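You operate a simulated robot arm through the tools that you are given. There is no shell and no other tool. Be economical: measure what you need, move in short steps, check, and stop when the job is done.

Carry out the task below with a simulated robot arm. There is one attempt and no reset: what you move stays moved.

## Task
Swap the two red pins in the rail for blue ones.
Fine: the red pins go into the pin bar.
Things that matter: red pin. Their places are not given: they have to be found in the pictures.

Only the result counts: the job must be done as asked and must still hold three seconds after the hand-in. Knocking over, shifting, dropping, spilling or breaking anything else fails it.

## Robot
A 7-joint arm with a fingered hand, fixed in place. Base frame: the origin is at the foot of the arm, x ahead of it, y to its left, z up. Readings come in mm, degrees, newtons and seconds.
Its first joint turns from -115.0 to 115.0 degrees. Payload 5 kg.
The TCP is the grasp point between the finger pads, 32 mm short of the fingertips. In the tool frame z runs along the fingers and y along their closing line. Largest opening 160 mm; the body of the gripper starts 89 mm behind the TCP. The gripper is a hand of 4 fingers: y runs from the thumb to the fingers, the wrist lies at [0, 0, -267] in the tool frame.
Orientation is that of the tool frame in the base frame, as a unit quaternion [x, y, z, w]. With the fingers straight down and closing along the base's y, the tool's x points along the base's -x, its y along +y and its z along -z.

## Interface
- The arm moves only by the tool drive_tool. Its argument "steps" is a list of rows, each a list of 6 numbers: the shift along the base's x, y, z in mm, then the turn, a rotation vector about the base's x, y, z in degrees. In form: [[tx, ty, tz, wx, wy, wz], ...]. A call has 1 to 10 rows; each row shifts and turns the commanded pose from where the row before left it. A row lasts 0.2 s, in which the tool goes at most 50 mm and 8.6 degrees; a call with a longer step from one row to the next is refused whole. Where a pose cannot be reached the arm comes as near as it can. A force on the tool above 40 N (or 10 N above the force at the start of the call, whichever is more), or a blocked arm, ends the call early, and 0.2 s more pass. In this call time passes only in rows, and 0.2 s behind the last. The reply holds the time, the measured pose of the TCP, the force on the tool along the base axes, the opening and the grip force, in the units named above and with some noise, with the torque about the TCP (base axes, N m) and any sound that the robot's microphone picked up.
- Cameras (640 x 400 px; columns grow to the right, rows downward): "scene" is fixed at [43.4, -648.7, 1685.8]; the picture's right is [0.95, -0.31, 0.00], its down [-0.11, -0.35, -0.93] and it looks along [0.29, 0.88, -0.37] (base axes); focal length 365 px, centre (320, 200). "wrist" rides on the gripper at [80, -4, -114] in the tool frame; the picture's right is [0.05, 1.00, 0.00], its down [-0.82, 0.04, -0.58] and it looks along [-0.58, 0.03, 0.82] (tool axes); focal length 265 px, centre (320, 200).
- camera(camera): a new picture of that camera. No time passes.
- slide_trunk(by): slides the trunk up (or, below 0, down) by that many mm; the arm rides with it, the base frame stays. It gives what a move gives, with no picture.
- curl_fingers(finger1, finger2, finger3, thumb_bend): sets how far each is bent, from 0 (flat) to 1 (curled in); at 0.3 the hand is open as for a grip, at 0.7 the pads meet at the TCP. One left out holds its place. A second passes; each finger stops where it meets its share of the squeeze, and holds until it gets a number again. It is the only way to open and close the hand. It gives what a move gives, with no picture; readings hold the bend of each and the force on the fingers (four entries, about 0 where the hand has none), thumb and palm.
- pixel_to_xyz(camera, pixels): for up to 12 pixels [column, row] of the newest picture of that camera ("zoom" is the newest enlarged one), the place [x, y, z] in the base frame of the surface seen there, good to about 2 mm, but the place of the scene camera against the robot may be out by one fixed shift of up to 12 mm in any direction. No time passes.
- zoom(camera, box): a new picture of the part [left, top, right, bottom] of that camera's present view, enlarged. No time passes.
- close_job(): hands the job in; it is judged then, once.

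Keep the steps short. Do not move on a guess: measure, check each grasp and each placing, and mend mistakes. In all there are 80 turns and 54 pictures (those below and enlarged ones count). Leave the gripper open and the arm clear of the work at the hand-in unless told otherwise, and finish with a single line.

The tools are called as name(argument=value, ...) on one line, values as JSON. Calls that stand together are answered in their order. drive_tool: Moves the arm, as the interface text tells. Its arguments: {"type":"object","properties":{"steps":{"type":"array","items":{"type":"array","items":{"type":"number"}}}},"required":["steps"]} The other tools are called the same way: slide_trunk (by) slides the trunk up or down; curl_fingers (finger1, finger2, finger3, thumb_bend) moves the fingers one by one; camera (camera) takes a picture; pixel_to_xyz (camera, pixels) gives the place of the surface under pixels of a picture; zoom (camera, box) takes an enlarged picture of a part of a camera's view; close_job () hands the job in.

At the start:

```text
time: 0.0
tcp_pos: [543.0, 337.1, 1387.0]
ee_rot: [0.0, 1.0, 0.0, 0.0]
wrist_force: [-0.3, 0.5, -0.2]
moment: [0.0, 0.01, -0.02]
opening: 159.4
grasp_force: 0.1
shape: jaw
bend: [0.3, 0.3, 0.3, 0.3]
finger forces: [0.0, 0.0, 0.1, 0.0, 0.0, 0.0]
trunk travel left (down, up): [-800.0, 190.0]
```

scene: 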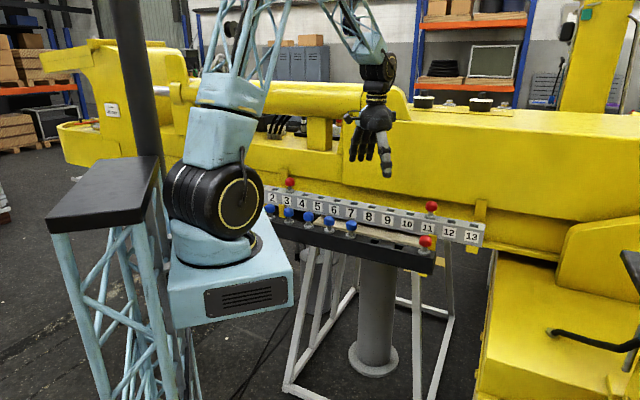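
wrist: 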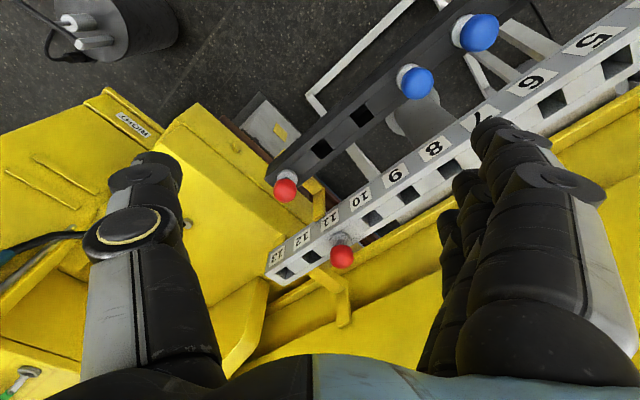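

I see a numbered rail with red pins near 3 and 11, and a dark pin bar holding blue pins and one red one. I'll zoom in on both views for detail.

zoom(camera="scene", box=[250, 160, 500, 290])

zoom(camera="wrist", box=[240, 0, 640, 280])

```text
2.56 times, centred on (375, 225) of scene
```

zoom: 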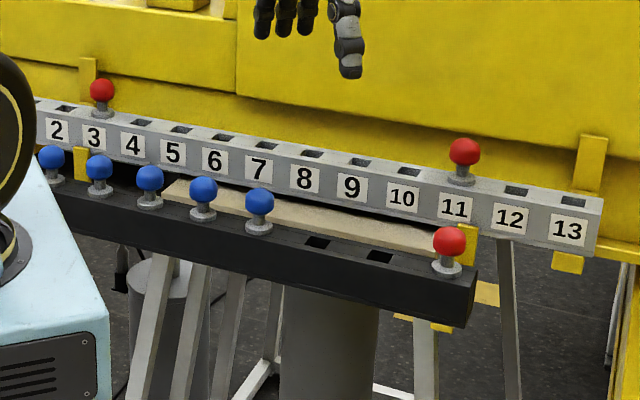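

```text
1.43 times, centred on (440, 140) of wrist
```

zoom: 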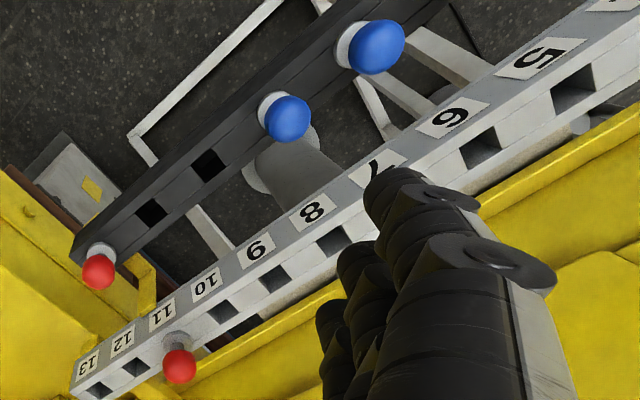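

I'll measure the pins, empty slots and rail from both views.

pixel_to_xyz(camera="zoom", pixels=[[180, 366], [172, 342], [98, 272], [100, 250], [207, 165], [151, 212], [290, 118], [376, 46], [97, 389], [274, 278], [333, 242], [481, 150]])

pixel_to_xyz(camera="scene", pixels=[[431, 206], [425, 241], [290, 183], [351, 226], [329, 221], [308, 217], [288, 213], [270, 210], [374, 255], [398, 260], [290, 193], [397, 222]])

```text
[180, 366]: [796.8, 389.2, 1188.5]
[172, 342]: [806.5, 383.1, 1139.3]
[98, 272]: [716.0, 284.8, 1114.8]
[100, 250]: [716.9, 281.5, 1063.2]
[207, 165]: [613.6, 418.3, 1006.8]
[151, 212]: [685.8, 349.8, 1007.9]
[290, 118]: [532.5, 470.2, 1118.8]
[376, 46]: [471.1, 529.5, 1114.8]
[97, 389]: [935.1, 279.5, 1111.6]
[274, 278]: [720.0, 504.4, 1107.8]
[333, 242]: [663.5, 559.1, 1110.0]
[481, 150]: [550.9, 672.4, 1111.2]
```

```text
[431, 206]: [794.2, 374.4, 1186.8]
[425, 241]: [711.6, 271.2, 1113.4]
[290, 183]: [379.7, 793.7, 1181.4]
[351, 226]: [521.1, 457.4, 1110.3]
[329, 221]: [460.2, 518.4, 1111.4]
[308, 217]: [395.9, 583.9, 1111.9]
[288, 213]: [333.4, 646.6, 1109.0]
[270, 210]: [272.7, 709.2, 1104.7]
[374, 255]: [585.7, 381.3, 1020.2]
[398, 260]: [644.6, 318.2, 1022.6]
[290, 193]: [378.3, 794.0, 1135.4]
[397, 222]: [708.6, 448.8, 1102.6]
```

The rail and the bar both run along about (+x, -y) at 45°. Next I need surface heights for the rail top, bar top and the yellow machine behind.

pixel_to_xyz(camera="zoom", pixels=[[302, 260], [410, 195], [115, 378], [180, 188], [236, 140], [125, 233], [225, 375], [260, 340], [620, 150], [600, 200], [215, 362], [300, 330]])

pixel_to_xyz(camera="scene", pixels=[[431, 214], [425, 250], [440, 195], [440, 180], [440, 150], [440, 120], [300, 175], [320, 150], [420, 219], [386, 257], [351, 234], [411, 263]])

```text
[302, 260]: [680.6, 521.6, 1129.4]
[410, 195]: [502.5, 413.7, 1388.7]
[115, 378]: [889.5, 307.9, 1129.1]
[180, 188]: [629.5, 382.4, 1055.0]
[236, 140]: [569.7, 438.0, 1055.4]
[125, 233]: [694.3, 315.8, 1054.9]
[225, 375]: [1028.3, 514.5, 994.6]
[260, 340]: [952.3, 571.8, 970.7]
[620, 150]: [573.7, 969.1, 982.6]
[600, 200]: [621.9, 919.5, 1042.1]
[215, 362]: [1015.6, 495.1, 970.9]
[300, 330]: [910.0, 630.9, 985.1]
```

```text
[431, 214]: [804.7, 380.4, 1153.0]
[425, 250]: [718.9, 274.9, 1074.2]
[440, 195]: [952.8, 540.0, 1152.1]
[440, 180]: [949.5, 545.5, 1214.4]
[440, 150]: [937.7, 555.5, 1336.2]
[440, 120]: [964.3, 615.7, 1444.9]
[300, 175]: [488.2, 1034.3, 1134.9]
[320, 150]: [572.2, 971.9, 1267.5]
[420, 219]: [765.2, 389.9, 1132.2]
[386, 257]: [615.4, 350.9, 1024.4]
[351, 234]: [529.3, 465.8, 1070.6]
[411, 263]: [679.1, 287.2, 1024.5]
```

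Rail top z≈1129, bar top z≈1055, knob tops about 60 mm above each, and the yellow wall is about 230 mm behind the rail. I'll yaw -45° so the fingers close across the rail, and move above the pin at 11, staying high.

drive_tool(steps=[[42.5, 8, 0, 0, 0, -7.5], [42.5, 8, 0, 0, 0, -7.5], [42.5, 8, 0, 0, 0, -7.5], [42.5, 8, 0, 0, 0, -7.5], [42.5, 8, 0, 0, 0, -7.5], [42.5, 8, 0, 0, 0, -7.5], [0, 0, -40, 0, 0, 0], [0, 0, -40, 0, 0, 0], [0, 0, -20, 0, 0, 0]])

camera(camera="wrist")

```text
time: 2.0
tcp_pos: [797.1, 381.4, 1285.5]
ee_rot: [0.382, 0.924, 0.001, 0.001]
wrist_force: [-0.1, 0.6, -0.1]
moment: [0.02, -0.01, 0.01]
opening: 160.0
grasp_force: 0.1
shape: jaw
bend: [0.3, 0.3, 0.3, 0.3]
finger forces: [0.0, 0.1, 0.0, 0.0, 0.0, 0.0]
trunk travel left (down, up): [-800.0, 190.0]
```

```text
49 pictures are left
```

wrist: 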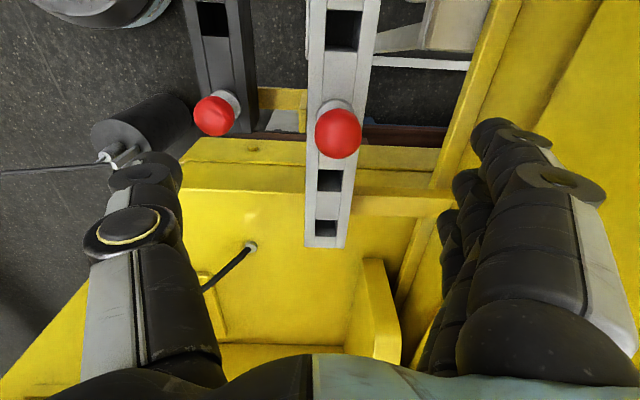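

Good view along the rail. I'll zoom in on pin 11 for its shape.

zoom(camera="wrist", box=[180, 0, 400, 250])

pixel_to_xyz(camera="wrist", pixels=[[338, 133], [318, 133], [358, 133], [338, 150], [335, 107], [320, 104], [352, 105], [312, 165], [350, 165], [330, 205], [214, 115], [228, 97]])

```text
1.60 times, centred on (290, 125) of wrist
```

zoom: 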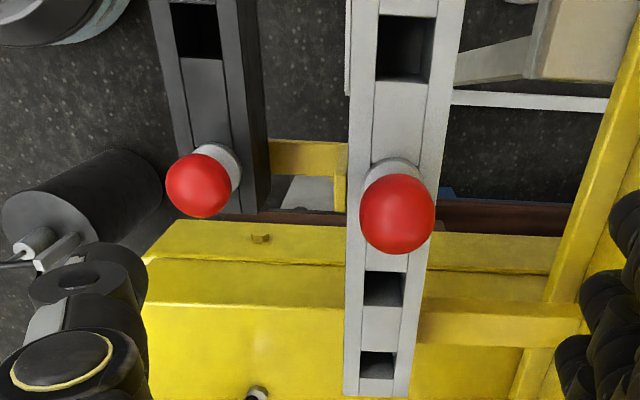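

```text
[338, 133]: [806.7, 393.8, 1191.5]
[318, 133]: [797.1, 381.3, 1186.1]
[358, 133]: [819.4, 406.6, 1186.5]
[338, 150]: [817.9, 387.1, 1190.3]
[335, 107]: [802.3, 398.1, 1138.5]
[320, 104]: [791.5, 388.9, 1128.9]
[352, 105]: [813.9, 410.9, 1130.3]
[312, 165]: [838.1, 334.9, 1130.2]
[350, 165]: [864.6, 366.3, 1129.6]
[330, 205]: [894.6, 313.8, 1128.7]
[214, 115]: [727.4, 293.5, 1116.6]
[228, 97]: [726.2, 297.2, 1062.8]
```

I'll measure the rims of holes 10, 12 and 13 on the rail's top surface. That fixes where pin 11 stands and gives the hole size.

pixel_to_xyz(camera="zoom", pixels=[[402, 87], [408, 10], [372, 50], [438, 50], [384, 266], [381, 311], [377, 347], [376, 384], [361, 290], [408, 290], [205, 62], [215, 62]])

```text
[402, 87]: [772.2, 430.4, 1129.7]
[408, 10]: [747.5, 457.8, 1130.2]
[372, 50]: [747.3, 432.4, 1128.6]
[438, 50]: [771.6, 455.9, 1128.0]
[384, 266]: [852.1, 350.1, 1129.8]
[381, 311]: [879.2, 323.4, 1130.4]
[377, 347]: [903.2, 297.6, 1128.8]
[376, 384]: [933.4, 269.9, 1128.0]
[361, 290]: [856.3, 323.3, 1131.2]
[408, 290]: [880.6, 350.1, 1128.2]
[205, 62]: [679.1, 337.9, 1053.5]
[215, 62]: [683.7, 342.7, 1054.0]
```

Hole 11 works out at (812.5, 390.6), which agrees with the knob centre at z≈1176. Next I'll centre above it and come part-way down.

drive_tool(steps=[[15, 8, 0, 0, 0, 0], [0, 0, -30, 0, 0, 0], [0, 0, -20, 0, 0, 0], [0, 0, 0, 0, 0, 0]])

camera(camera="wrist")

```text
time: 3.0
tcp_pos: [810.9, 389.9, 1236.1]
ee_rot: [0.383, 0.924, 0.0, 0.0]
wrist_force: [0.9, 0.0, 0.6]
moment: [-0.01, 0.0, -0.03]
opening: 159.8
grasp_force: 0.1
shape: jaw
bend: [0.3, 0.3, 0.3, 0.3]
finger forces: [0.0, 0.0, 0.0, 0.1, 0.0, 0.1]
trunk travel left (down, up): [-800.0, 190.0]
```

```text
47 pictures are left
```

wrist: 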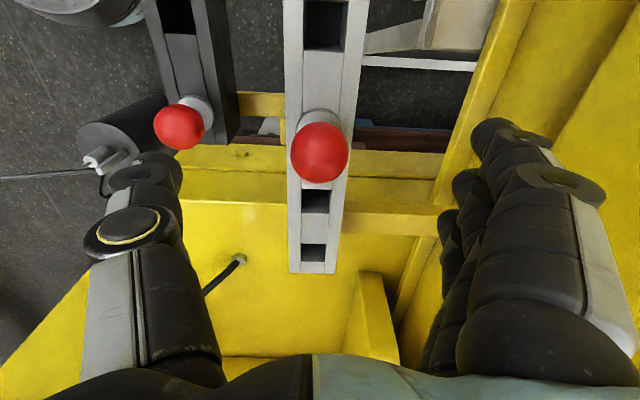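

The knob is centred at column 320. Next I'll descend to knob height.

drive_tool(steps=[[1, 0.5, -20, 0, 0, 0], [0, 0, -20, 0, 0, 0], [0, 0, -20, 0, 0, 0], [0, 0, 0, 0, 0, 0]])

camera(camera="wrist")

```text
time: 4.0
tcp_pos: [812.4, 391.4, 1176.9]
ee_rot: [0.383, 0.924, -0.001, 0.0]
wrist_force: [1.0, -0.3, -0.1]
moment: [0.01, -0.01, 0.01]
opening: 159.7
grasp_force: 0.0
shape: jaw
bend: [0.3, 0.3, 0.3, 0.3]
finger forces: [0.1, 0.1, 0.0, 0.0, 0.1, 0.0]
trunk travel left (down, up): [-800.0, 190.0]
```

```text
46 pictures are left
```

wrist: 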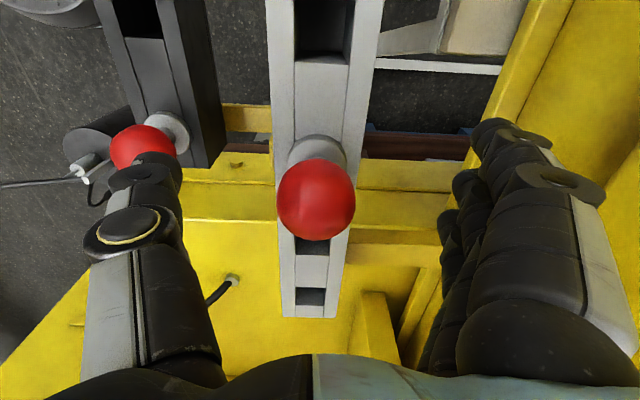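

The knob sits at the TCP, at (316, 200). I'll close in two stages, first just short of contact.

curl_fingers(finger1=0.57, finger2=0.57, finger3=0.57, thumb_bend=0.57)

camera(camera="wrist")

```text
time: 5.0
tcp_pos: [814.0, 391.8, 1176.1]
ee_rot: [0.383, 0.924, 0.0, 0.0]
wrist_force: [1.0, 0.1, 0.3]
moment: [-0.03, -0.01, -0.01]
opening: 68.9
grasp_force: 0.0
shape: fingers
bend: [0.56, 0.56, 0.56, 0.56]
finger forces: [0.0, 0.0, 0.1, 0.0, 0.1, 0.0]
trunk travel left (down, up): [-800.0, 190.0]
```

```text
45 pictures are left
```

wrist: 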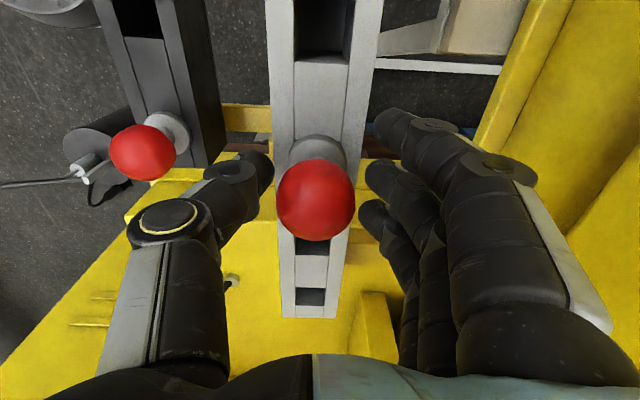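

Thumb and fingers sit symmetrically about the knob. I'll close fully now.

curl_fingers(finger1=0.72, finger2=0.72, finger3=0.72, thumb_bend=0.72)

camera(camera="wrist")

```text
time: 6.0
tcp_pos: [812.8, 392.0, 1176.3]
ee_rot: [0.383, 0.924, 0.0, 0.001]
wrist_force: [0.5, 0.1, -0.7]
moment: [-0.01, 0.02, 0.01]
opening: 24.1
grasp_force: 9.2
shape: fingers
bend: [0.72, 0.66, 0.72, 0.69]
finger forces: [0.0, 8.9, 0.1, 0.1, 9.0, 0.0]
trunk travel left (down, up): [-800.0, 190.0]
```

```text
44 pictures are left
```

wrist: 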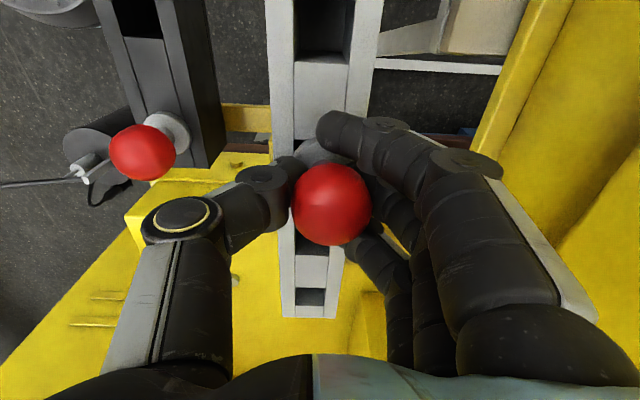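

The pin is held between finger2 and the thumb at about 9 N. The knob shifted about 4 mm to the far side, so I'll move back slightly to re-centre it and then lift gently.

drive_tool(steps=[[-2.5, -2.5, 0, 0, 0, 0], [0, 0, 5, 0, 0, 0], [0, 0, 5, 0, 0, 0], [0, 0, 10, 0, 0, 0], [0, 0, 0, 0, 0, 0]])

camera(camera="wrist")

```text
time: 7.2
tcp_pos: [811.1, 389.8, 1196.8]
ee_rot: [0.383, 0.924, 0.0, 0.0]
wrist_force: [-0.2, 0.1, -1.9]
moment: [-0.04, 0.02, 0.02]
opening: 23.9
grasp_force: 8.6
shape: fingers
bend: [0.72, 0.66, 0.72, 0.69]
finger forces: [0.1, 8.8, 0.0, 0.0, 8.8, 0.0]
trunk travel left (down, up): [-800.0, 190.0]
```

```text
43 pictures are left
```

wrist: 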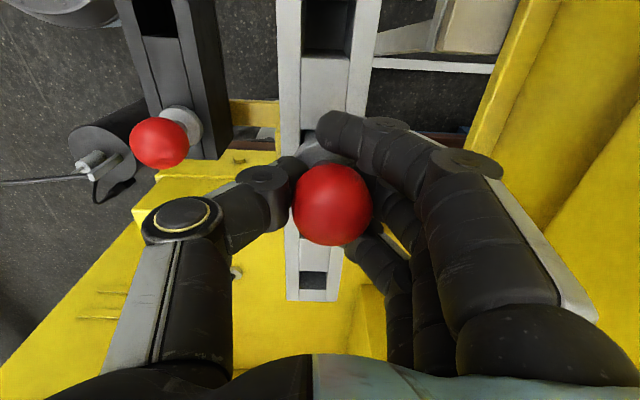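

The pin rises with the hand and the force reads about 2 N of weight. I'll lift it clear and check.

drive_tool(steps=[[0, 0, 15, 0, 0, 0], [0, 0, 20, 0, 0, 0], [0, 0, 20, 0, 0, 0], [0, 0, 20, 0, 0, 0], [0, 0, 20, 0, 0, 0], [0, 0, 0, 0, 0, 0]])

camera(camera="wrist")

zoom(camera="scene", box=[350, 120, 500, 280])

```text
time: 8.6
tcp_pos: [811.6, 392.4, 1292.5]
ee_rot: [0.383, 0.924, 0.001, 0.0]
wrist_force: [0.1, 0.3, -2.2]
moment: [0.02, 0.04, 0.01]
opening: 23.9
grasp_force: 8.8
shape: fingers
bend: [0.72, 0.66, 0.72, 0.69]
finger forces: [0.0, 8.9, 0.0, 0.0, 8.9, 0.0]
trunk travel left (down, up): [-800.0, 190.0]
```

```text
42 pictures are left
```

wrist: 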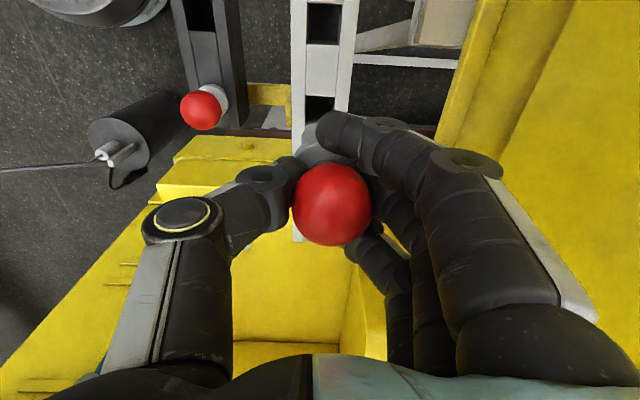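

```text
2.50 times, centred on (425, 200) of scene
```

zoom: 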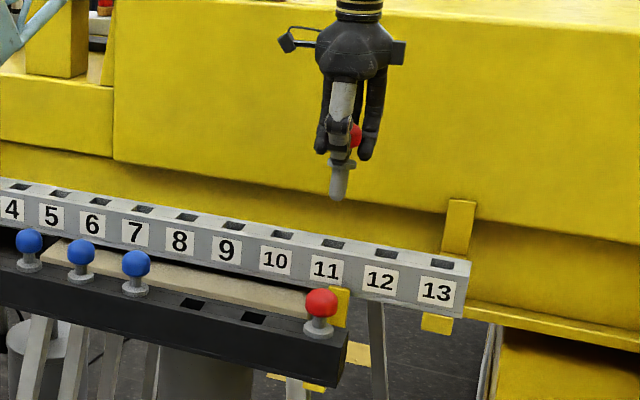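

The pin came out clean, with a round shaft about 55 mm long. I'll carry it over to the bar's end pin, staying high, so I can view the empty slots ahead.

drive_tool(steps=[[-23, -23, 0, 0, 0, 0], [-23, -23, 0, 0, 0, 0], [-23, -23, 0, 0, 0, 0], [-23, -23, 0, 0, 0, 0], [0, 0, 0, 0, 0, 0]])

zoom(camera="wrist", box=[220, 0, 460, 200])

```text
time: 9.8
tcp_pos: [719.4, 299.9, 1292.2]
ee_rot: [0.383, 0.924, 0.0, 0.0]
wrist_force: [-0.4, -0.7, -2.7]
moment: [-0.03, 0.02, -0.01]
opening: 23.3
grasp_force: 8.9
shape: fingers
bend: [0.72, 0.66, 0.72, 0.69]
finger forces: [0.1, 9.2, 0.0, 0.0, 9.1, 0.0]
trunk travel left (down, up): [-800.0, 190.0]
```

```text
2.00 times, centred on (340, 100) of wrist
```

zoom: 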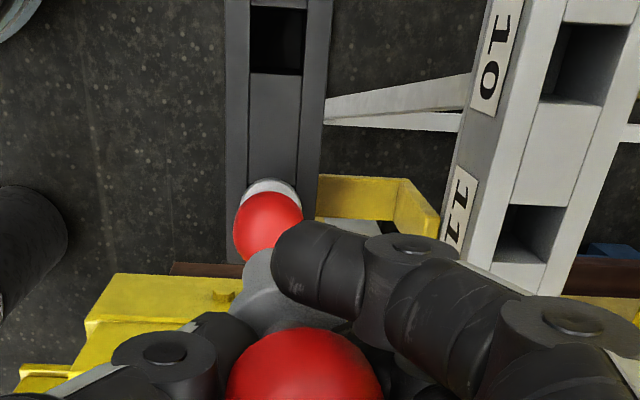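

Slot 7 is visible at the top of the picture. Measuring its rim.

pixel_to_xyz(camera="zoom", pixels=[[246, 40], [308, 40], [278, 4], [276, 78], [270, 187], [268, 215], [240, 222], [298, 222], [230, 120], [320, 120]])

```text
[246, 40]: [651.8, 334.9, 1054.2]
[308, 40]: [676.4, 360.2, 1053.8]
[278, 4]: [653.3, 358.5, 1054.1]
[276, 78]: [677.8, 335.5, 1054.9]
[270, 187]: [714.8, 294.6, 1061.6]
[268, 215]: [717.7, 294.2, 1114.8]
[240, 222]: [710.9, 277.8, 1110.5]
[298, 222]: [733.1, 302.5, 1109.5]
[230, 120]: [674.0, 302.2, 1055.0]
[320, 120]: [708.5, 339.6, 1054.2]
```

Slot 7's centre is (664.8, 347.3, 1054). Next I need the knob's exact offset from the TCP.

zoom(camera="wrist", box=[240, 100, 420, 260])

pixel_to_xyz(camera="zoom", pixels=[[330, 371], [200, 371], [455, 371], [330, 280], [330, 460], [270, 185], [215, 200], [280, 150]])

zoom(camera="scene", box=[370, 120, 450, 250])

```text
2.50 times, centred on (330, 180) of wrist
```

zoom: 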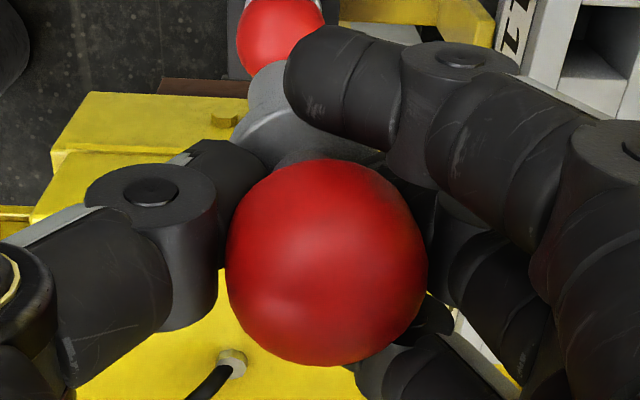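

```text
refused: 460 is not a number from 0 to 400
```

```text
3.08 times, centred on (410, 185) of scene
```

zoom: 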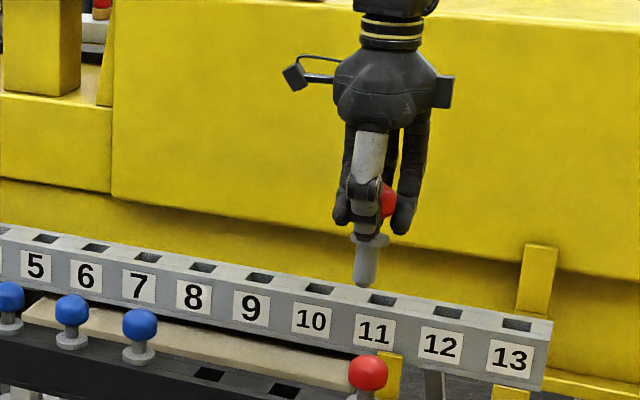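

The pin looks tilted, with its bottom toward the thumb. I'll measure the shaft in this view to get the angle.

pixel_to_xyz(camera="zoom", pixels=[[364, 282], [356, 275], [374, 275], [359, 254], [377, 254], [366, 265], [353, 240], [387, 241], [370, 241], [388, 200]])

zoom(camera="wrist", box=[240, 100, 420, 260])

pixel_to_xyz(camera="zoom", pixels=[[327, 262], [232, 262], [422, 262], [327, 165], [327, 358], [270, 70], [235, 140], [285, 110], [330, 150], [370, 155]])

```text
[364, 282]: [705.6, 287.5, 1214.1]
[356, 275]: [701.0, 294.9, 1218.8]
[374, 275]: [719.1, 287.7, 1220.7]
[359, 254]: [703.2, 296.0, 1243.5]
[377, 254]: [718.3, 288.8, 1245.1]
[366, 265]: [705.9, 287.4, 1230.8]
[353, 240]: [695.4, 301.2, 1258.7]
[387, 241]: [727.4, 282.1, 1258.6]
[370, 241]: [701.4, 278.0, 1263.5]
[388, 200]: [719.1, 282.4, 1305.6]
```

```text
2.50 times, centred on (330, 180) of wrist
```

zoom: 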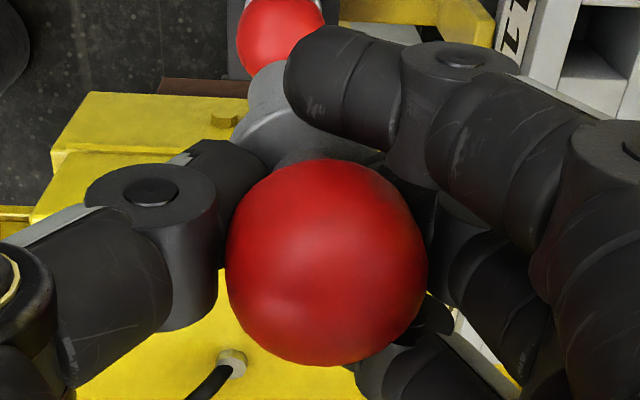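

```text
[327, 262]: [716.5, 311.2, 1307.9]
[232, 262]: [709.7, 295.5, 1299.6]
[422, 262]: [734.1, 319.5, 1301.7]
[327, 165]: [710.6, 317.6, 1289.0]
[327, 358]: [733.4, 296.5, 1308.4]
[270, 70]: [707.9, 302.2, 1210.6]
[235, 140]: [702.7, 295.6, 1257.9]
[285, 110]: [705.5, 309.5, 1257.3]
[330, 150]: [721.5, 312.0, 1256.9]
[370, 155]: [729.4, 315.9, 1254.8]
```

The shaft is nearly vertical, only a few degrees off, and slot clearance is about ±7 mm. I'll move over slot 7 and go down until the tip is just above it.

drive_tool(steps=[[-27.3, 23.7, 0, 0, 0, 0], [-27.3, 23.7, 0, 0, 0, 0], [0, 0, -45, 0, 0, 0], [0, 0, -45, 0, 0, 0], [0, 0, -47, 0, 0, 0], [0, 0, 0, 0, 0, 0]])

zoom(camera="scene", box=[350, 170, 450, 280])

zoom(camera="wrist", box=[220, 40, 420, 260])

```text
time: 11.2
tcp_pos: [661.8, 344.3, 1155.0]
ee_rot: [0.382, 0.924, 0.0, 0.0]
wrist_force: [-1.1, 0.0, -2.9]
moment: [0.0, -0.03, 0.0]
opening: 23.3
grasp_force: 9.7
shape: fingers
bend: [0.72, 0.66, 0.72, 0.69]
finger forces: [0.0, 9.7, 0.0, 0.0, 9.1, 0.0]
trunk travel left (down, up): [-800.0, 190.0]
```

```text
3.64 times, centred on (400, 225) of scene
```

zoom: 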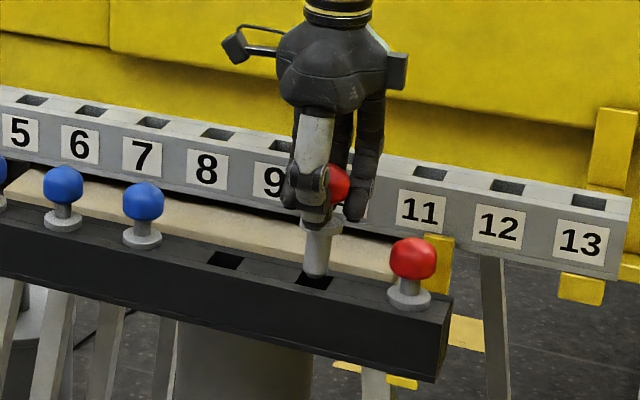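

```text
1.82 times, centred on (320, 150) of wrist
```

zoom: 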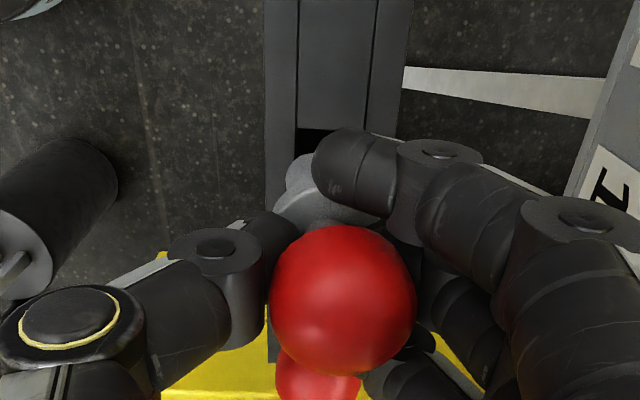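

The wrist view suggests the shaft tip sits toward the thumb side of the slot. I'll measure that.

pixel_to_xyz(camera="zoom", pixels=[[290, 170], [303, 160], [303, 175], [311, 160], [294, 135], [360, 110], [278, 200], [330, 205], [272, 300], [414, 300], [343, 300]])

```text
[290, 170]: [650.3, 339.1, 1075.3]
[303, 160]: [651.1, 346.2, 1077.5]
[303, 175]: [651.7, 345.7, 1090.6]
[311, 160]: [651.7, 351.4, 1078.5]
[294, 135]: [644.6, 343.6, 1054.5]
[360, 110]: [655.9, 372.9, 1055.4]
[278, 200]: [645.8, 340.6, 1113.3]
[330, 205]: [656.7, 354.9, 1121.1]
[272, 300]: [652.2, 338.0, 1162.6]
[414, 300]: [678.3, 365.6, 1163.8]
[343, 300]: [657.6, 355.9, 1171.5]
```

The pin leans about 8° across the rail: knob at s≈719, tip at s≈708, slot at s≈715.7. I'll turn the tool 7° about the rail axis to stand the pin upright, shift slightly, and re-measure.

drive_tool(steps=[[-1, -1, 0, 2.5, -2.5, 0], [-1, -1, 0, 2.5, -2.5, 0], [0, 0, 0, 0, 0, 0]])

zoom(camera="wrist", box=[220, 40, 420, 260])

pixel_to_xyz(camera="zoom", pixels=[[290, 170], [303, 160], [303, 175], [311, 160], [294, 135], [360, 110], [278, 200], [330, 205], [272, 300], [414, 300], [343, 300]])

```text
time: 12.0
tcp_pos: [662.0, 342.6, 1154.2]
ee_rot: [0.381, 0.922, 0.057, 0.024]
wrist_force: [1.2, -0.2, -2.0]
moment: [0.02, 0.02, 0.01]
opening: 23.7
grasp_force: 9.0
shape: fingers
bend: [0.72, 0.66, 0.72, 0.69]
finger forces: [0.1, 9.6, 0.1, 0.1, 9.3, 0.0]
trunk travel left (down, up): [-800.0, 190.0]
```

```text
1.82 times, centred on (320, 150) of wrist
```

zoom: 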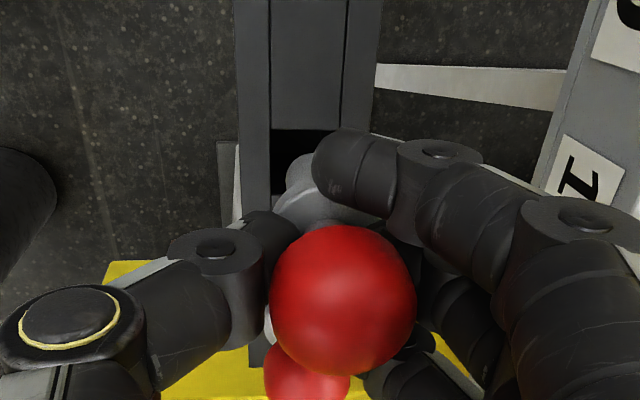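

```text
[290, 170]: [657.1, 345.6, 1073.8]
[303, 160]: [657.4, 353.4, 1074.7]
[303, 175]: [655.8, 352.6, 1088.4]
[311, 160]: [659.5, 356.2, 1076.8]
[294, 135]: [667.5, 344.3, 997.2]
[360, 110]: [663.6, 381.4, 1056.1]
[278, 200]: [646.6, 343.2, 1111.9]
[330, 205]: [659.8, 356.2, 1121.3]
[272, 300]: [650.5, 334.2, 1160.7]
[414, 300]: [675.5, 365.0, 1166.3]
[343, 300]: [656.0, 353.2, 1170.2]
```

The pin is now upright and centred over slot 7 (tip s≈716, t≈225). I'll lower it in, slowing near the end.

drive_tool(steps=[[0, 0, -15, 0, 0, 0], [0, 0, -15, 0, 0, 0], [0, 0, -12, 0, 0, 0], [0, 0, -5, 0, 0, 0], [0, 0, -3, 0, 0, 0], [0, 0, 0, 0, 0, 0]])

zoom(camera="scene", box=[350, 170, 450, 280])

```text
time: 13.4
tcp_pos: [663.6, 344.0, 1103.1]
ee_rot: [0.382, 0.922, 0.056, 0.024]
wrist_force: [-1.4, -1.0, -1.9]
moment: [-0.06, 0.08, 0.0]
opening: 23.5
grasp_force: 9.9
shape: fingers
bend: [0.72, 0.66, 0.72, 0.69]
finger forces: [0.0, 9.1, 0.1, 0.0, 11.5, 0.1]
trunk travel left (down, up): [-800.0, 190.0]
```

```text
3.64 times, centred on (400, 225) of scene
```

zoom: 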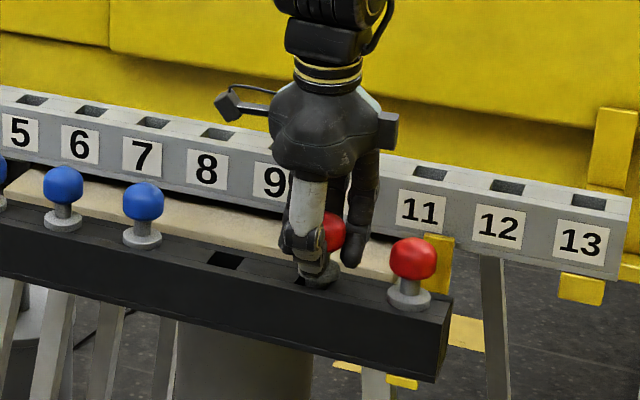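

The pin is in. Slight forces are building (thumb 11.5 N) but there's no seating contact yet. I'll lower it in 1–1.5 mm steps.

drive_tool(steps=[[0, 0, -1.5, 0, 0, 0], [0, 0, -1.5, 0, 0, 0], [0, 0, 0, 0, 0, 0]])

zoom(camera="wrist", box=[220, 40, 420, 260])

```text
time: 14.2
tcp_pos: [662.8, 343.6, 1101.8]
ee_rot: [0.382, 0.922, 0.057, 0.023]
wrist_force: [0.0, -0.7, -3.0]
moment: [-0.04, 0.01, 0.0]
opening: 23.5
grasp_force: 10.8
shape: fingers
bend: [0.72, 0.66, 0.72, 0.69]
finger forces: [0.0, 9.2, 0.0, 0.1, 11.6, 0.0]
trunk travel left (down, up): [-800.0, 190.0]
```

```text
1.82 times, centred on (320, 150) of wrist
```

zoom: 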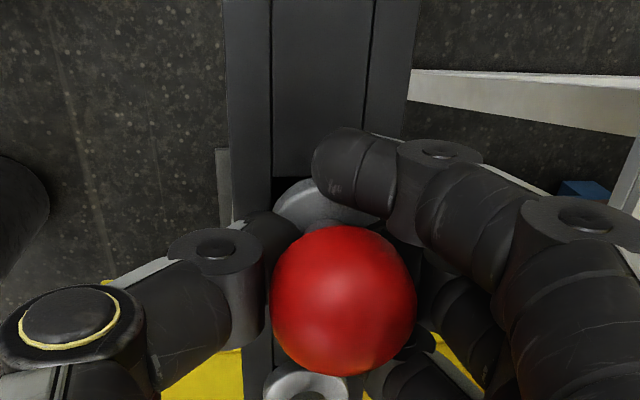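

pixel_to_xyz(camera="zoom", pixels=[[280, 190], [300, 182], [320, 190], [275, 205], [310, 205], [310, 172], [282, 180], [268, 180], [305, 376], [345, 300]])

```text
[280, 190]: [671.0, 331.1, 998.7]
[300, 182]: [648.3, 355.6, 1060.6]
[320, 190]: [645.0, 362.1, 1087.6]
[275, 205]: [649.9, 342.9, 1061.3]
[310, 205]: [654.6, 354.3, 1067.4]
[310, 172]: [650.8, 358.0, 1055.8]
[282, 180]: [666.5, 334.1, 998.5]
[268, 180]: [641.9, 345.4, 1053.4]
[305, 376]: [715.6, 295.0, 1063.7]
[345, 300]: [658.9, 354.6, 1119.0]
```

The collar top is at z≈1061, level with its neighbour, so the pin is seated. I'll open the hand partway and check that it stands.

curl_fingers(finger1=0.5, finger2=0.5, finger3=0.5, thumb_bend=0.5)

zoom(camera="wrist", box=[200, 40, 440, 260])

```text
time: 15.2
tcp_pos: [662.6, 343.7, 1102.0]
ee_rot: [0.382, 0.922, 0.058, 0.024]
wrist_force: [-0.2, 0.6, -0.1]
moment: [-0.01, 0.04, 0.0]
opening: 90.3
grasp_force: 0.1
shape: fingers
bend: [0.5, 0.5, 0.5, 0.5]
finger forces: [0.0, 0.0, 0.0, 0.1, 0.1, 0.0]
trunk travel left (down, up): [-800.0, 190.0]
```

```text
1.82 times, centred on (320, 150) of wrist
```

zoom: 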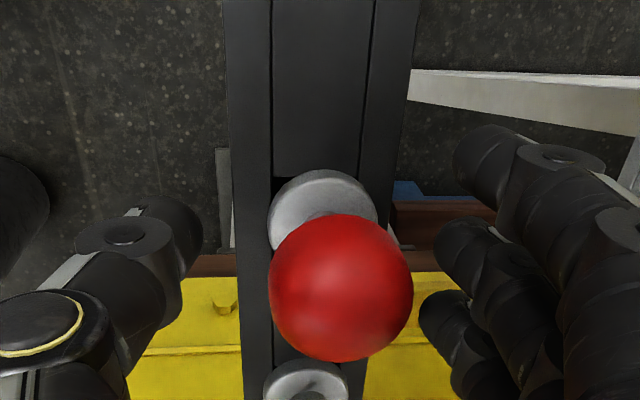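

The red pin stands free in slot 7. I'll raise, remove the tool tilt, and travel along the bar to above the first blue pin in slot 5.

drive_tool(steps=[[0, 0, 20, 0, 0, 0], [0, 0, 40, 0, 0, 0], [0, 0, 48, 0, 0, 0], [0, 0, 10, -2.5, 2.5, 0], [0, 0, 0, -2.5, 2.5, 0], [-31, 32, 0, 0, 0, 0], [-31, 32, 0, 0, 0, 0], [-31, 32, 0, 0, 0, 0], [-30, 33, 0, 0, 0, 0], [0, 0, 0, 0, 0, 0]])

zoom(camera="wrist", box=[200, 0, 520, 260])

zoom(camera="scene", box=[320, 140, 450, 280])

```text
time: 17.4
tcp_pos: [540.3, 471.9, 1218.4]
ee_rot: [0.383, 0.924, 0.0, 0.0]
wrist_force: [0.1, -0.5, -0.2]
moment: [0.02, 0.01, 0.03]
opening: 90.7
grasp_force: 0.1
shape: fingers
bend: [0.5, 0.5, 0.5, 0.5]
finger forces: [0.0, 0.1, 0.0, 0.0, 0.1, 0.1]
trunk travel left (down, up): [-800.0, 190.0]
```

```text
1.54 times, centred on (360, 130) of wrist
```

zoom: 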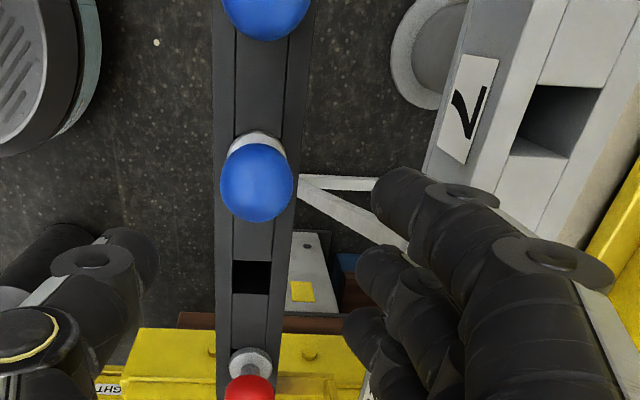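

```text
2.86 times, centred on (385, 210) of scene
```

zoom: 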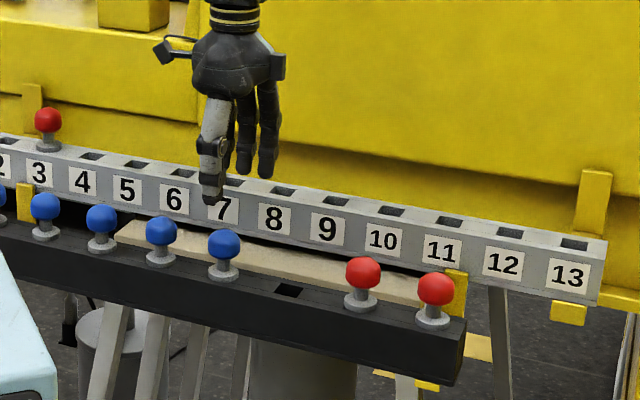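

The red pin stands well in slot 7. The blue knob in slot 5 is almost under the TCP, at wrist pixel (319, 119). I'll descend partway and measure it.

drive_tool(steps=[[0, 0, -30, 0, 0, 0], [0, 0, -28, 0, 0, 0], [0, 0, 0, 0, 0, 0]])

camera(camera="wrist")

pixel_to_xyz(camera="wrist", pixels=[[319, 160], [300, 160], [338, 160], [319, 145], [319, 180]])

```text
time: 18.2
tcp_pos: [539.4, 473.5, 1160.5]
ee_rot: [0.382, 0.924, 0.0, 0.0]
wrist_force: [-0.4, -0.8, 0.3]
moment: [0.02, -0.01, -0.01]
opening: 90.8
grasp_force: 0.0
shape: fingers
bend: [0.5, 0.5, 0.5, 0.5]
finger forces: [0.1, 0.0, 0.0, 0.0, 0.0, 0.0]
trunk travel left (down, up): [-800.0, 190.0]
```

```text
28 pictures are left
```

wrist: 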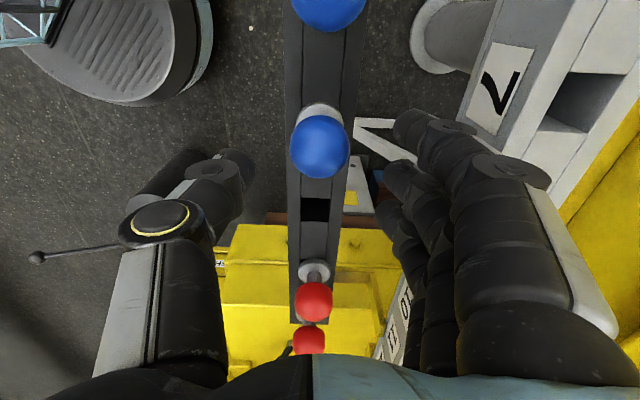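

```text
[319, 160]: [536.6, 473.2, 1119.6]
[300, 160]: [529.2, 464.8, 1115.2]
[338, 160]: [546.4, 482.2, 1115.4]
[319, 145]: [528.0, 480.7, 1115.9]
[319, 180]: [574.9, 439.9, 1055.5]
```

The blue knob centre is at (537.8, 472.7, 1103). Last time the thumb pushed the knob about 6 mm before the grip settled, so I'll set the TCP about 6 mm toward the thumb side, descend, and close.

drive_tool(steps=[[-5.2, -4.7, 0, 0, 0, 0], [0, 0, -20, 0, 0, 0], [0, 0, -20, 0, 0, 0], [0, 0, -18, 0, 0, 0], [0, 0, 0, 0, 0, 0]])

curl_fingers(finger1=0.72, finger2=0.72, finger3=0.72, thumb_bend=0.72)

camera(camera="wrist")

```text
time: 19.4
tcp_pos: [533.9, 467.9, 1103.4]
ee_rot: [0.382, 0.924, 0.0, 0.0]
wrist_force: [0.4, -0.3, 0.9]
moment: [0.0, -0.01, -0.02]
opening: 90.7
grasp_force: 0.0
shape: fingers
bend: [0.5, 0.5, 0.5, 0.5]
finger forces: [0.0, 0.0, 0.0, 0.0, 0.0, 0.0]
trunk travel left (down, up): [-800.0, 190.0]
```

```text
time: 20.4
tcp_pos: [534.4, 468.3, 1103.7]
ee_rot: [0.383, 0.924, 0.0, 0.0]
wrist_force: [0.6, 0.3, 0.3]
moment: [0.0, 0.01, 0.03]
opening: 25.0
grasp_force: 8.9
shape: fingers
bend: [0.72, 0.65, 0.72, 0.69]
finger forces: [0.2, 8.9, 0.0, 0.0, 9.5, 0.0]
trunk travel left (down, up): [-800.0, 190.0]
```

```text
27 pictures are left
```

wrist: 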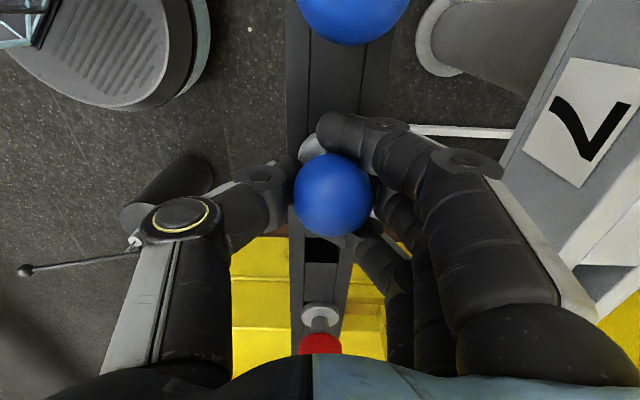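

The grip matches last time (9 N, bends 0.65/0.69). I'll lift slowly, then travel high to rail hole 11.

drive_tool(steps=[[0, 0, 10, 0, 0, 0], [0, 0, 30, 0, 0, 0], [0, 0, 40, 0, 0, 0], [0, 0, 40, 0, 0, 0], [0, 0, 35, 0, 0, 0], [0, 0, 0, 0, 0, 0]])

drive_tool(steps=[[45.7, -13.6, 0, 0, 0, 0], [45.7, -13.6, 0, 0, 0, 0], [45.7, -13.6, 0, 0, 0, 0], [45.7, -13.6, 0, 0, 0, 0], [45.7, -13.6, 0, 0, 0, 0], [45.7, -13.6, 0, 0, 0, 0], [0, 0, -20, 0, 0, 0], [0, 0, 0, 0, 0, 0]])

zoom(camera="wrist", box=[220, 40, 420, 260])

pixel_to_xyz(camera="zoom", pixels=[[290, 170], [303, 160], [303, 175], [311, 160], [300, 150], [360, 110], [278, 200], [330, 205], [272, 290], [414, 290], [343, 290]])

```text
time: 21.8
tcp_pos: [534.0, 467.8, 1257.5]
ee_rot: [0.383, 0.924, -0.001, -0.001]
wrist_force: [-0.2, 0.1, -2.4]
moment: [0.0, 0.03, 0.03]
opening: 24.7
grasp_force: 9.6
shape: fingers
bend: [0.72, 0.65, 0.72, 0.69]
finger forces: [0.2, 9.0, 0.1, 0.0, 9.3, 0.0]
trunk travel left (down, up): [-800.0, 190.0]
```

```text
time: 23.6
tcp_pos: [807.1, 385.2, 1236.4]
ee_rot: [0.383, 0.924, 0.0, 0.001]
wrist_force: [-1.0, 0.3, -2.1]
moment: [-0.02, 0.01, -0.02]
opening: 24.5
grasp_force: 9.1
shape: fingers
bend: [0.72, 0.65, 0.72, 0.69]
finger forces: [0.3, 9.0, 0.0, 0.1, 9.1, 0.0]
trunk travel left (down, up): [-800.0, 190.0]
```

```text
1.82 times, centred on (320, 150) of wrist
```

zoom: 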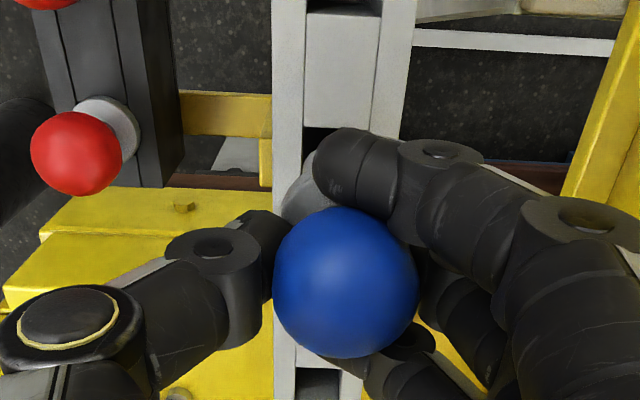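

```text
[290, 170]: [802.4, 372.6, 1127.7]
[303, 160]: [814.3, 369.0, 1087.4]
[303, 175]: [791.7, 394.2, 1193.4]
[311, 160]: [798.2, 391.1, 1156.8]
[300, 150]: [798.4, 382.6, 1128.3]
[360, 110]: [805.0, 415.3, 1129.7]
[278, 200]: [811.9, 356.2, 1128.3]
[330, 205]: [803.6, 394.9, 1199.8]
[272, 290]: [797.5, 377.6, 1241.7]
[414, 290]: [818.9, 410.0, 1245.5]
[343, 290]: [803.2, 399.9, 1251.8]
```

The pin is nearly upright (≈1.5°): knob s≈850, tip s≈848, hole 11 s≈850.7, with about 2.5 mm to make up along the rail. I'll correct that and lower into hole 11.

drive_tool(steps=[[2.8, -0.8, 0, 0, 0, 0], [0, 0, -15, 0, 0, 0], [0, 0, -15, 0, 0, 0], [0, 0, -15, 0, 0, 0], [0, 0, -6, 0, 0, 0], [0, 0, -4, 0, 0, 0], [0, 0, -2, 0, 0, 0], [0, 0, 0, 0, 0, 0]])

zoom(camera="wrist", box=[220, 40, 420, 260])

pixel_to_xyz(camera="zoom", pixels=[[290, 195], [300, 185], [310, 180], [303, 195], [295, 205], [285, 200], [310, 195], [343, 290], [310, 165], [272, 290], [414, 290]])

```text
time: 25.4
tcp_pos: [810.8, 385.7, 1179.8]
ee_rot: [0.383, 0.924, 0.001, 0.001]
wrist_force: [0.5, -0.6, -2.3]
moment: [-0.03, 0.01, 0.01]
opening: 24.3
grasp_force: 9.2
shape: fingers
bend: [0.72, 0.65, 0.72, 0.69]
finger forces: [0.4, 8.8, 0.1, 0.0, 9.1, 0.0]
trunk travel left (down, up): [-800.0, 190.0]
```

```text
1.82 times, centred on (320, 150) of wrist
```

zoom: 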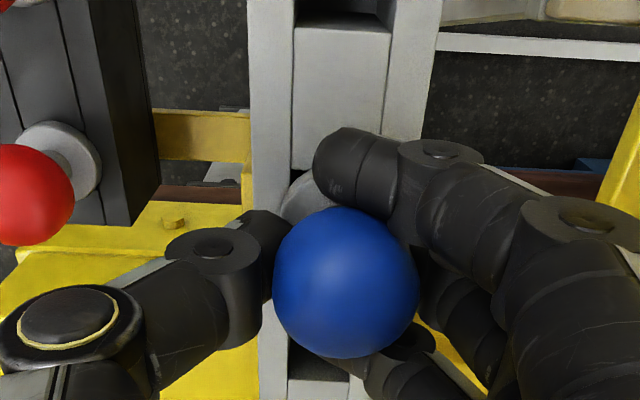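

```text
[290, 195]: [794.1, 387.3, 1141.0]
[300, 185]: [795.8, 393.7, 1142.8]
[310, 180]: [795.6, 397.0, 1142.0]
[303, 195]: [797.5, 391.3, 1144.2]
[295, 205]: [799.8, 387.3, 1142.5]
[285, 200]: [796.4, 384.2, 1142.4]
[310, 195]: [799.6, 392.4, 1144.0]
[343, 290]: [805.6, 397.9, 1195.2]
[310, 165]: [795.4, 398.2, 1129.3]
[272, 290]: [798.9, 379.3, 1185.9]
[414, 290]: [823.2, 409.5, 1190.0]
```

No contact yet: collar top is at 1142, versus 1138.5 originally. I'll lower the last 4 mm.

drive_tool(steps=[[-0.7, -0.7, -1.5, 0, 0, 0], [0, 0, -1.5, 0, 0, 0], [0, 0, -1, 0, 0, 0], [0, 0, 0, 0, 0, 0]])

```text
time: 26.4
tcp_pos: [809.4, 384.8, 1178.2]
ee_rot: [0.382, 0.924, 0.0, 0.0]
wrist_force: [0.1, 0.5, -2.7]
moment: [0.0, 0.04, 0.0]
opening: 24.1
grasp_force: 9.4
shape: fingers
bend: [0.72, 0.65, 0.72, 0.69]
finger forces: [0.3, 8.9, 0.0, 0.1, 9.1, 0.0]
trunk travel left (down, up): [-800.0, 190.0]
```

drive_tool(steps=[[0, 0, -1, 0, 0, 0], [0, 0, -1, 0, 0, 0], [0, 0, 0, 0, 0, 0]])

```text
time: 27.2
tcp_pos: [810.5, 384.0, 1175.6]
ee_rot: [0.383, 0.924, 0.0, 0.001]
wrist_force: [-0.1, -0.3, -0.8]
moment: [0.02, -0.04, 0.02]
opening: 24.3
grasp_force: 9.0
shape: fingers
bend: [0.72, 0.65, 0.72, 0.69]
finger forces: [0.1, 8.4, 0.0, 0.0, 9.2, 0.0]
trunk travel left (down, up): [-800.0, 190.0]
```

The load dropped from about 2.5 N to 0.8 N, so the collar is resting on the rail. I'll open and look.

curl_fingers(finger1=0.5, finger2=0.5, finger3=0.5, thumb_bend=0.5)

camera(camera="wrist")

pixel_to_xyz(camera="wrist", pixels=[[326, 195], [326, 145], [310, 150], [340, 150]])

```text
time: 28.2
tcp_pos: [810.6, 385.6, 1175.9]
ee_rot: [0.383, 0.924, 0.0, 0.0]
wrist_force: [0.0, -0.4, -0.2]
moment: [0.0, 0.02, -0.02]
opening: 90.5
grasp_force: 0.0
shape: fingers
bend: [0.5, 0.5, 0.5, 0.5]
finger forces: [0.1, 0.1, 0.0, 0.1, 0.0, 0.1]
trunk travel left (down, up): [-800.0, 190.0]
```

```text
24 pictures are left
```

wrist: 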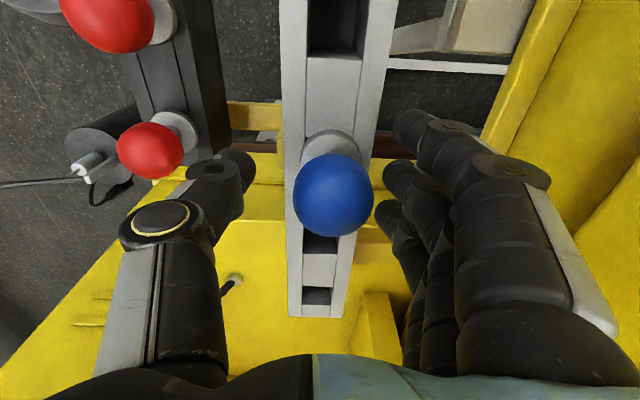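

```text
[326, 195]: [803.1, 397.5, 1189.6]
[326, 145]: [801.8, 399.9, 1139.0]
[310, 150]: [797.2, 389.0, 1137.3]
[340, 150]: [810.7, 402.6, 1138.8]
```

The blue pin is seated in hole 11 (collar top 1139, same as the red had). I'll raise and travel along the rail to the red pin at 3.

drive_tool(steps=[[0, 0, 30, 0, 0, 0], [0, 0, 40, 0, 0, 0], [0, 0, 40, 0, 0, 0], [-29.9, 30.1, 0, 0, 0, 0], [-29.9, 30.1, 0, 0, 0, 0], [-29.9, 30.1, 0, 0, 0, 0], [-29.9, 30.1, 0, 0, 0, 0], [-29.9, 30.1, 0, 0, 0, 0], [-29.9, 30.1, 0, 0, 0, 0], [-29.9, 30.1, 0, 0, 0, 0]])

drive_tool(steps=[[-29.9, 30.1, 0, 0, 0, 0], [-29.9, 30.1, 0, 0, 0, 0], [-29.9, 30.1, 0, 0, 0, 0], [-29.9, 30.1, 0, 0, 0, 0], [-29.9, 30.1, 0, 0, 0, 0], [-29.9, 30.1, 0, 0, 0, 0], [-26, 26, 0, 0, 0, 0], [0, 0, -20, 0, 0, 0], [0, 0, 0, 0, 0, 0]])

camera(camera="wrist")

```text
time: 30.4
tcp_pos: [600.8, 596.7, 1284.1]
ee_rot: [0.382, 0.924, 0.0, 0.001]
wrist_force: [-0.7, -1.2, -0.1]
moment: [-0.05, 0.01, -0.01]
opening: 90.6
grasp_force: 0.0
shape: fingers
bend: [0.5, 0.5, 0.5, 0.5]
finger forces: [0.0, 0.1, 0.0, 0.0, 0.1, 0.1]
trunk travel left (down, up): [-800.0, 190.0]
```

```text
time: 32.4
tcp_pos: [396.0, 803.0, 1266.7]
ee_rot: [0.384, 0.924, 0.0, 0.0]
wrist_force: [0.7, 0.4, -0.3]
moment: [-0.01, -0.04, -0.04]
opening: 90.7
grasp_force: 0.0
shape: fingers
bend: [0.5, 0.5, 0.5, 0.5]
finger forces: [0.0, 0.0, 0.0, 0.0, 0.0, 0.0]
trunk travel left (down, up): [-800.0, 190.0]
```

```text
23 pictures are left
```

wrist: 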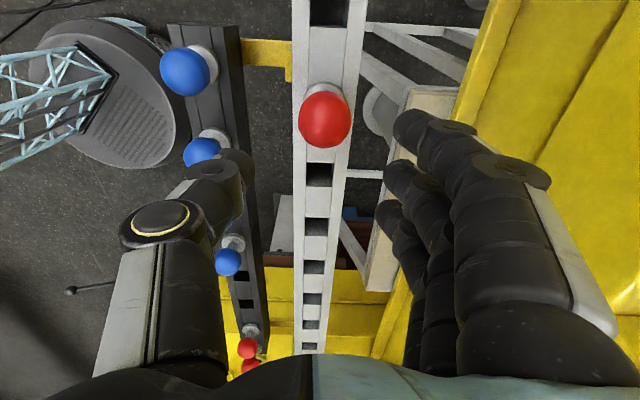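

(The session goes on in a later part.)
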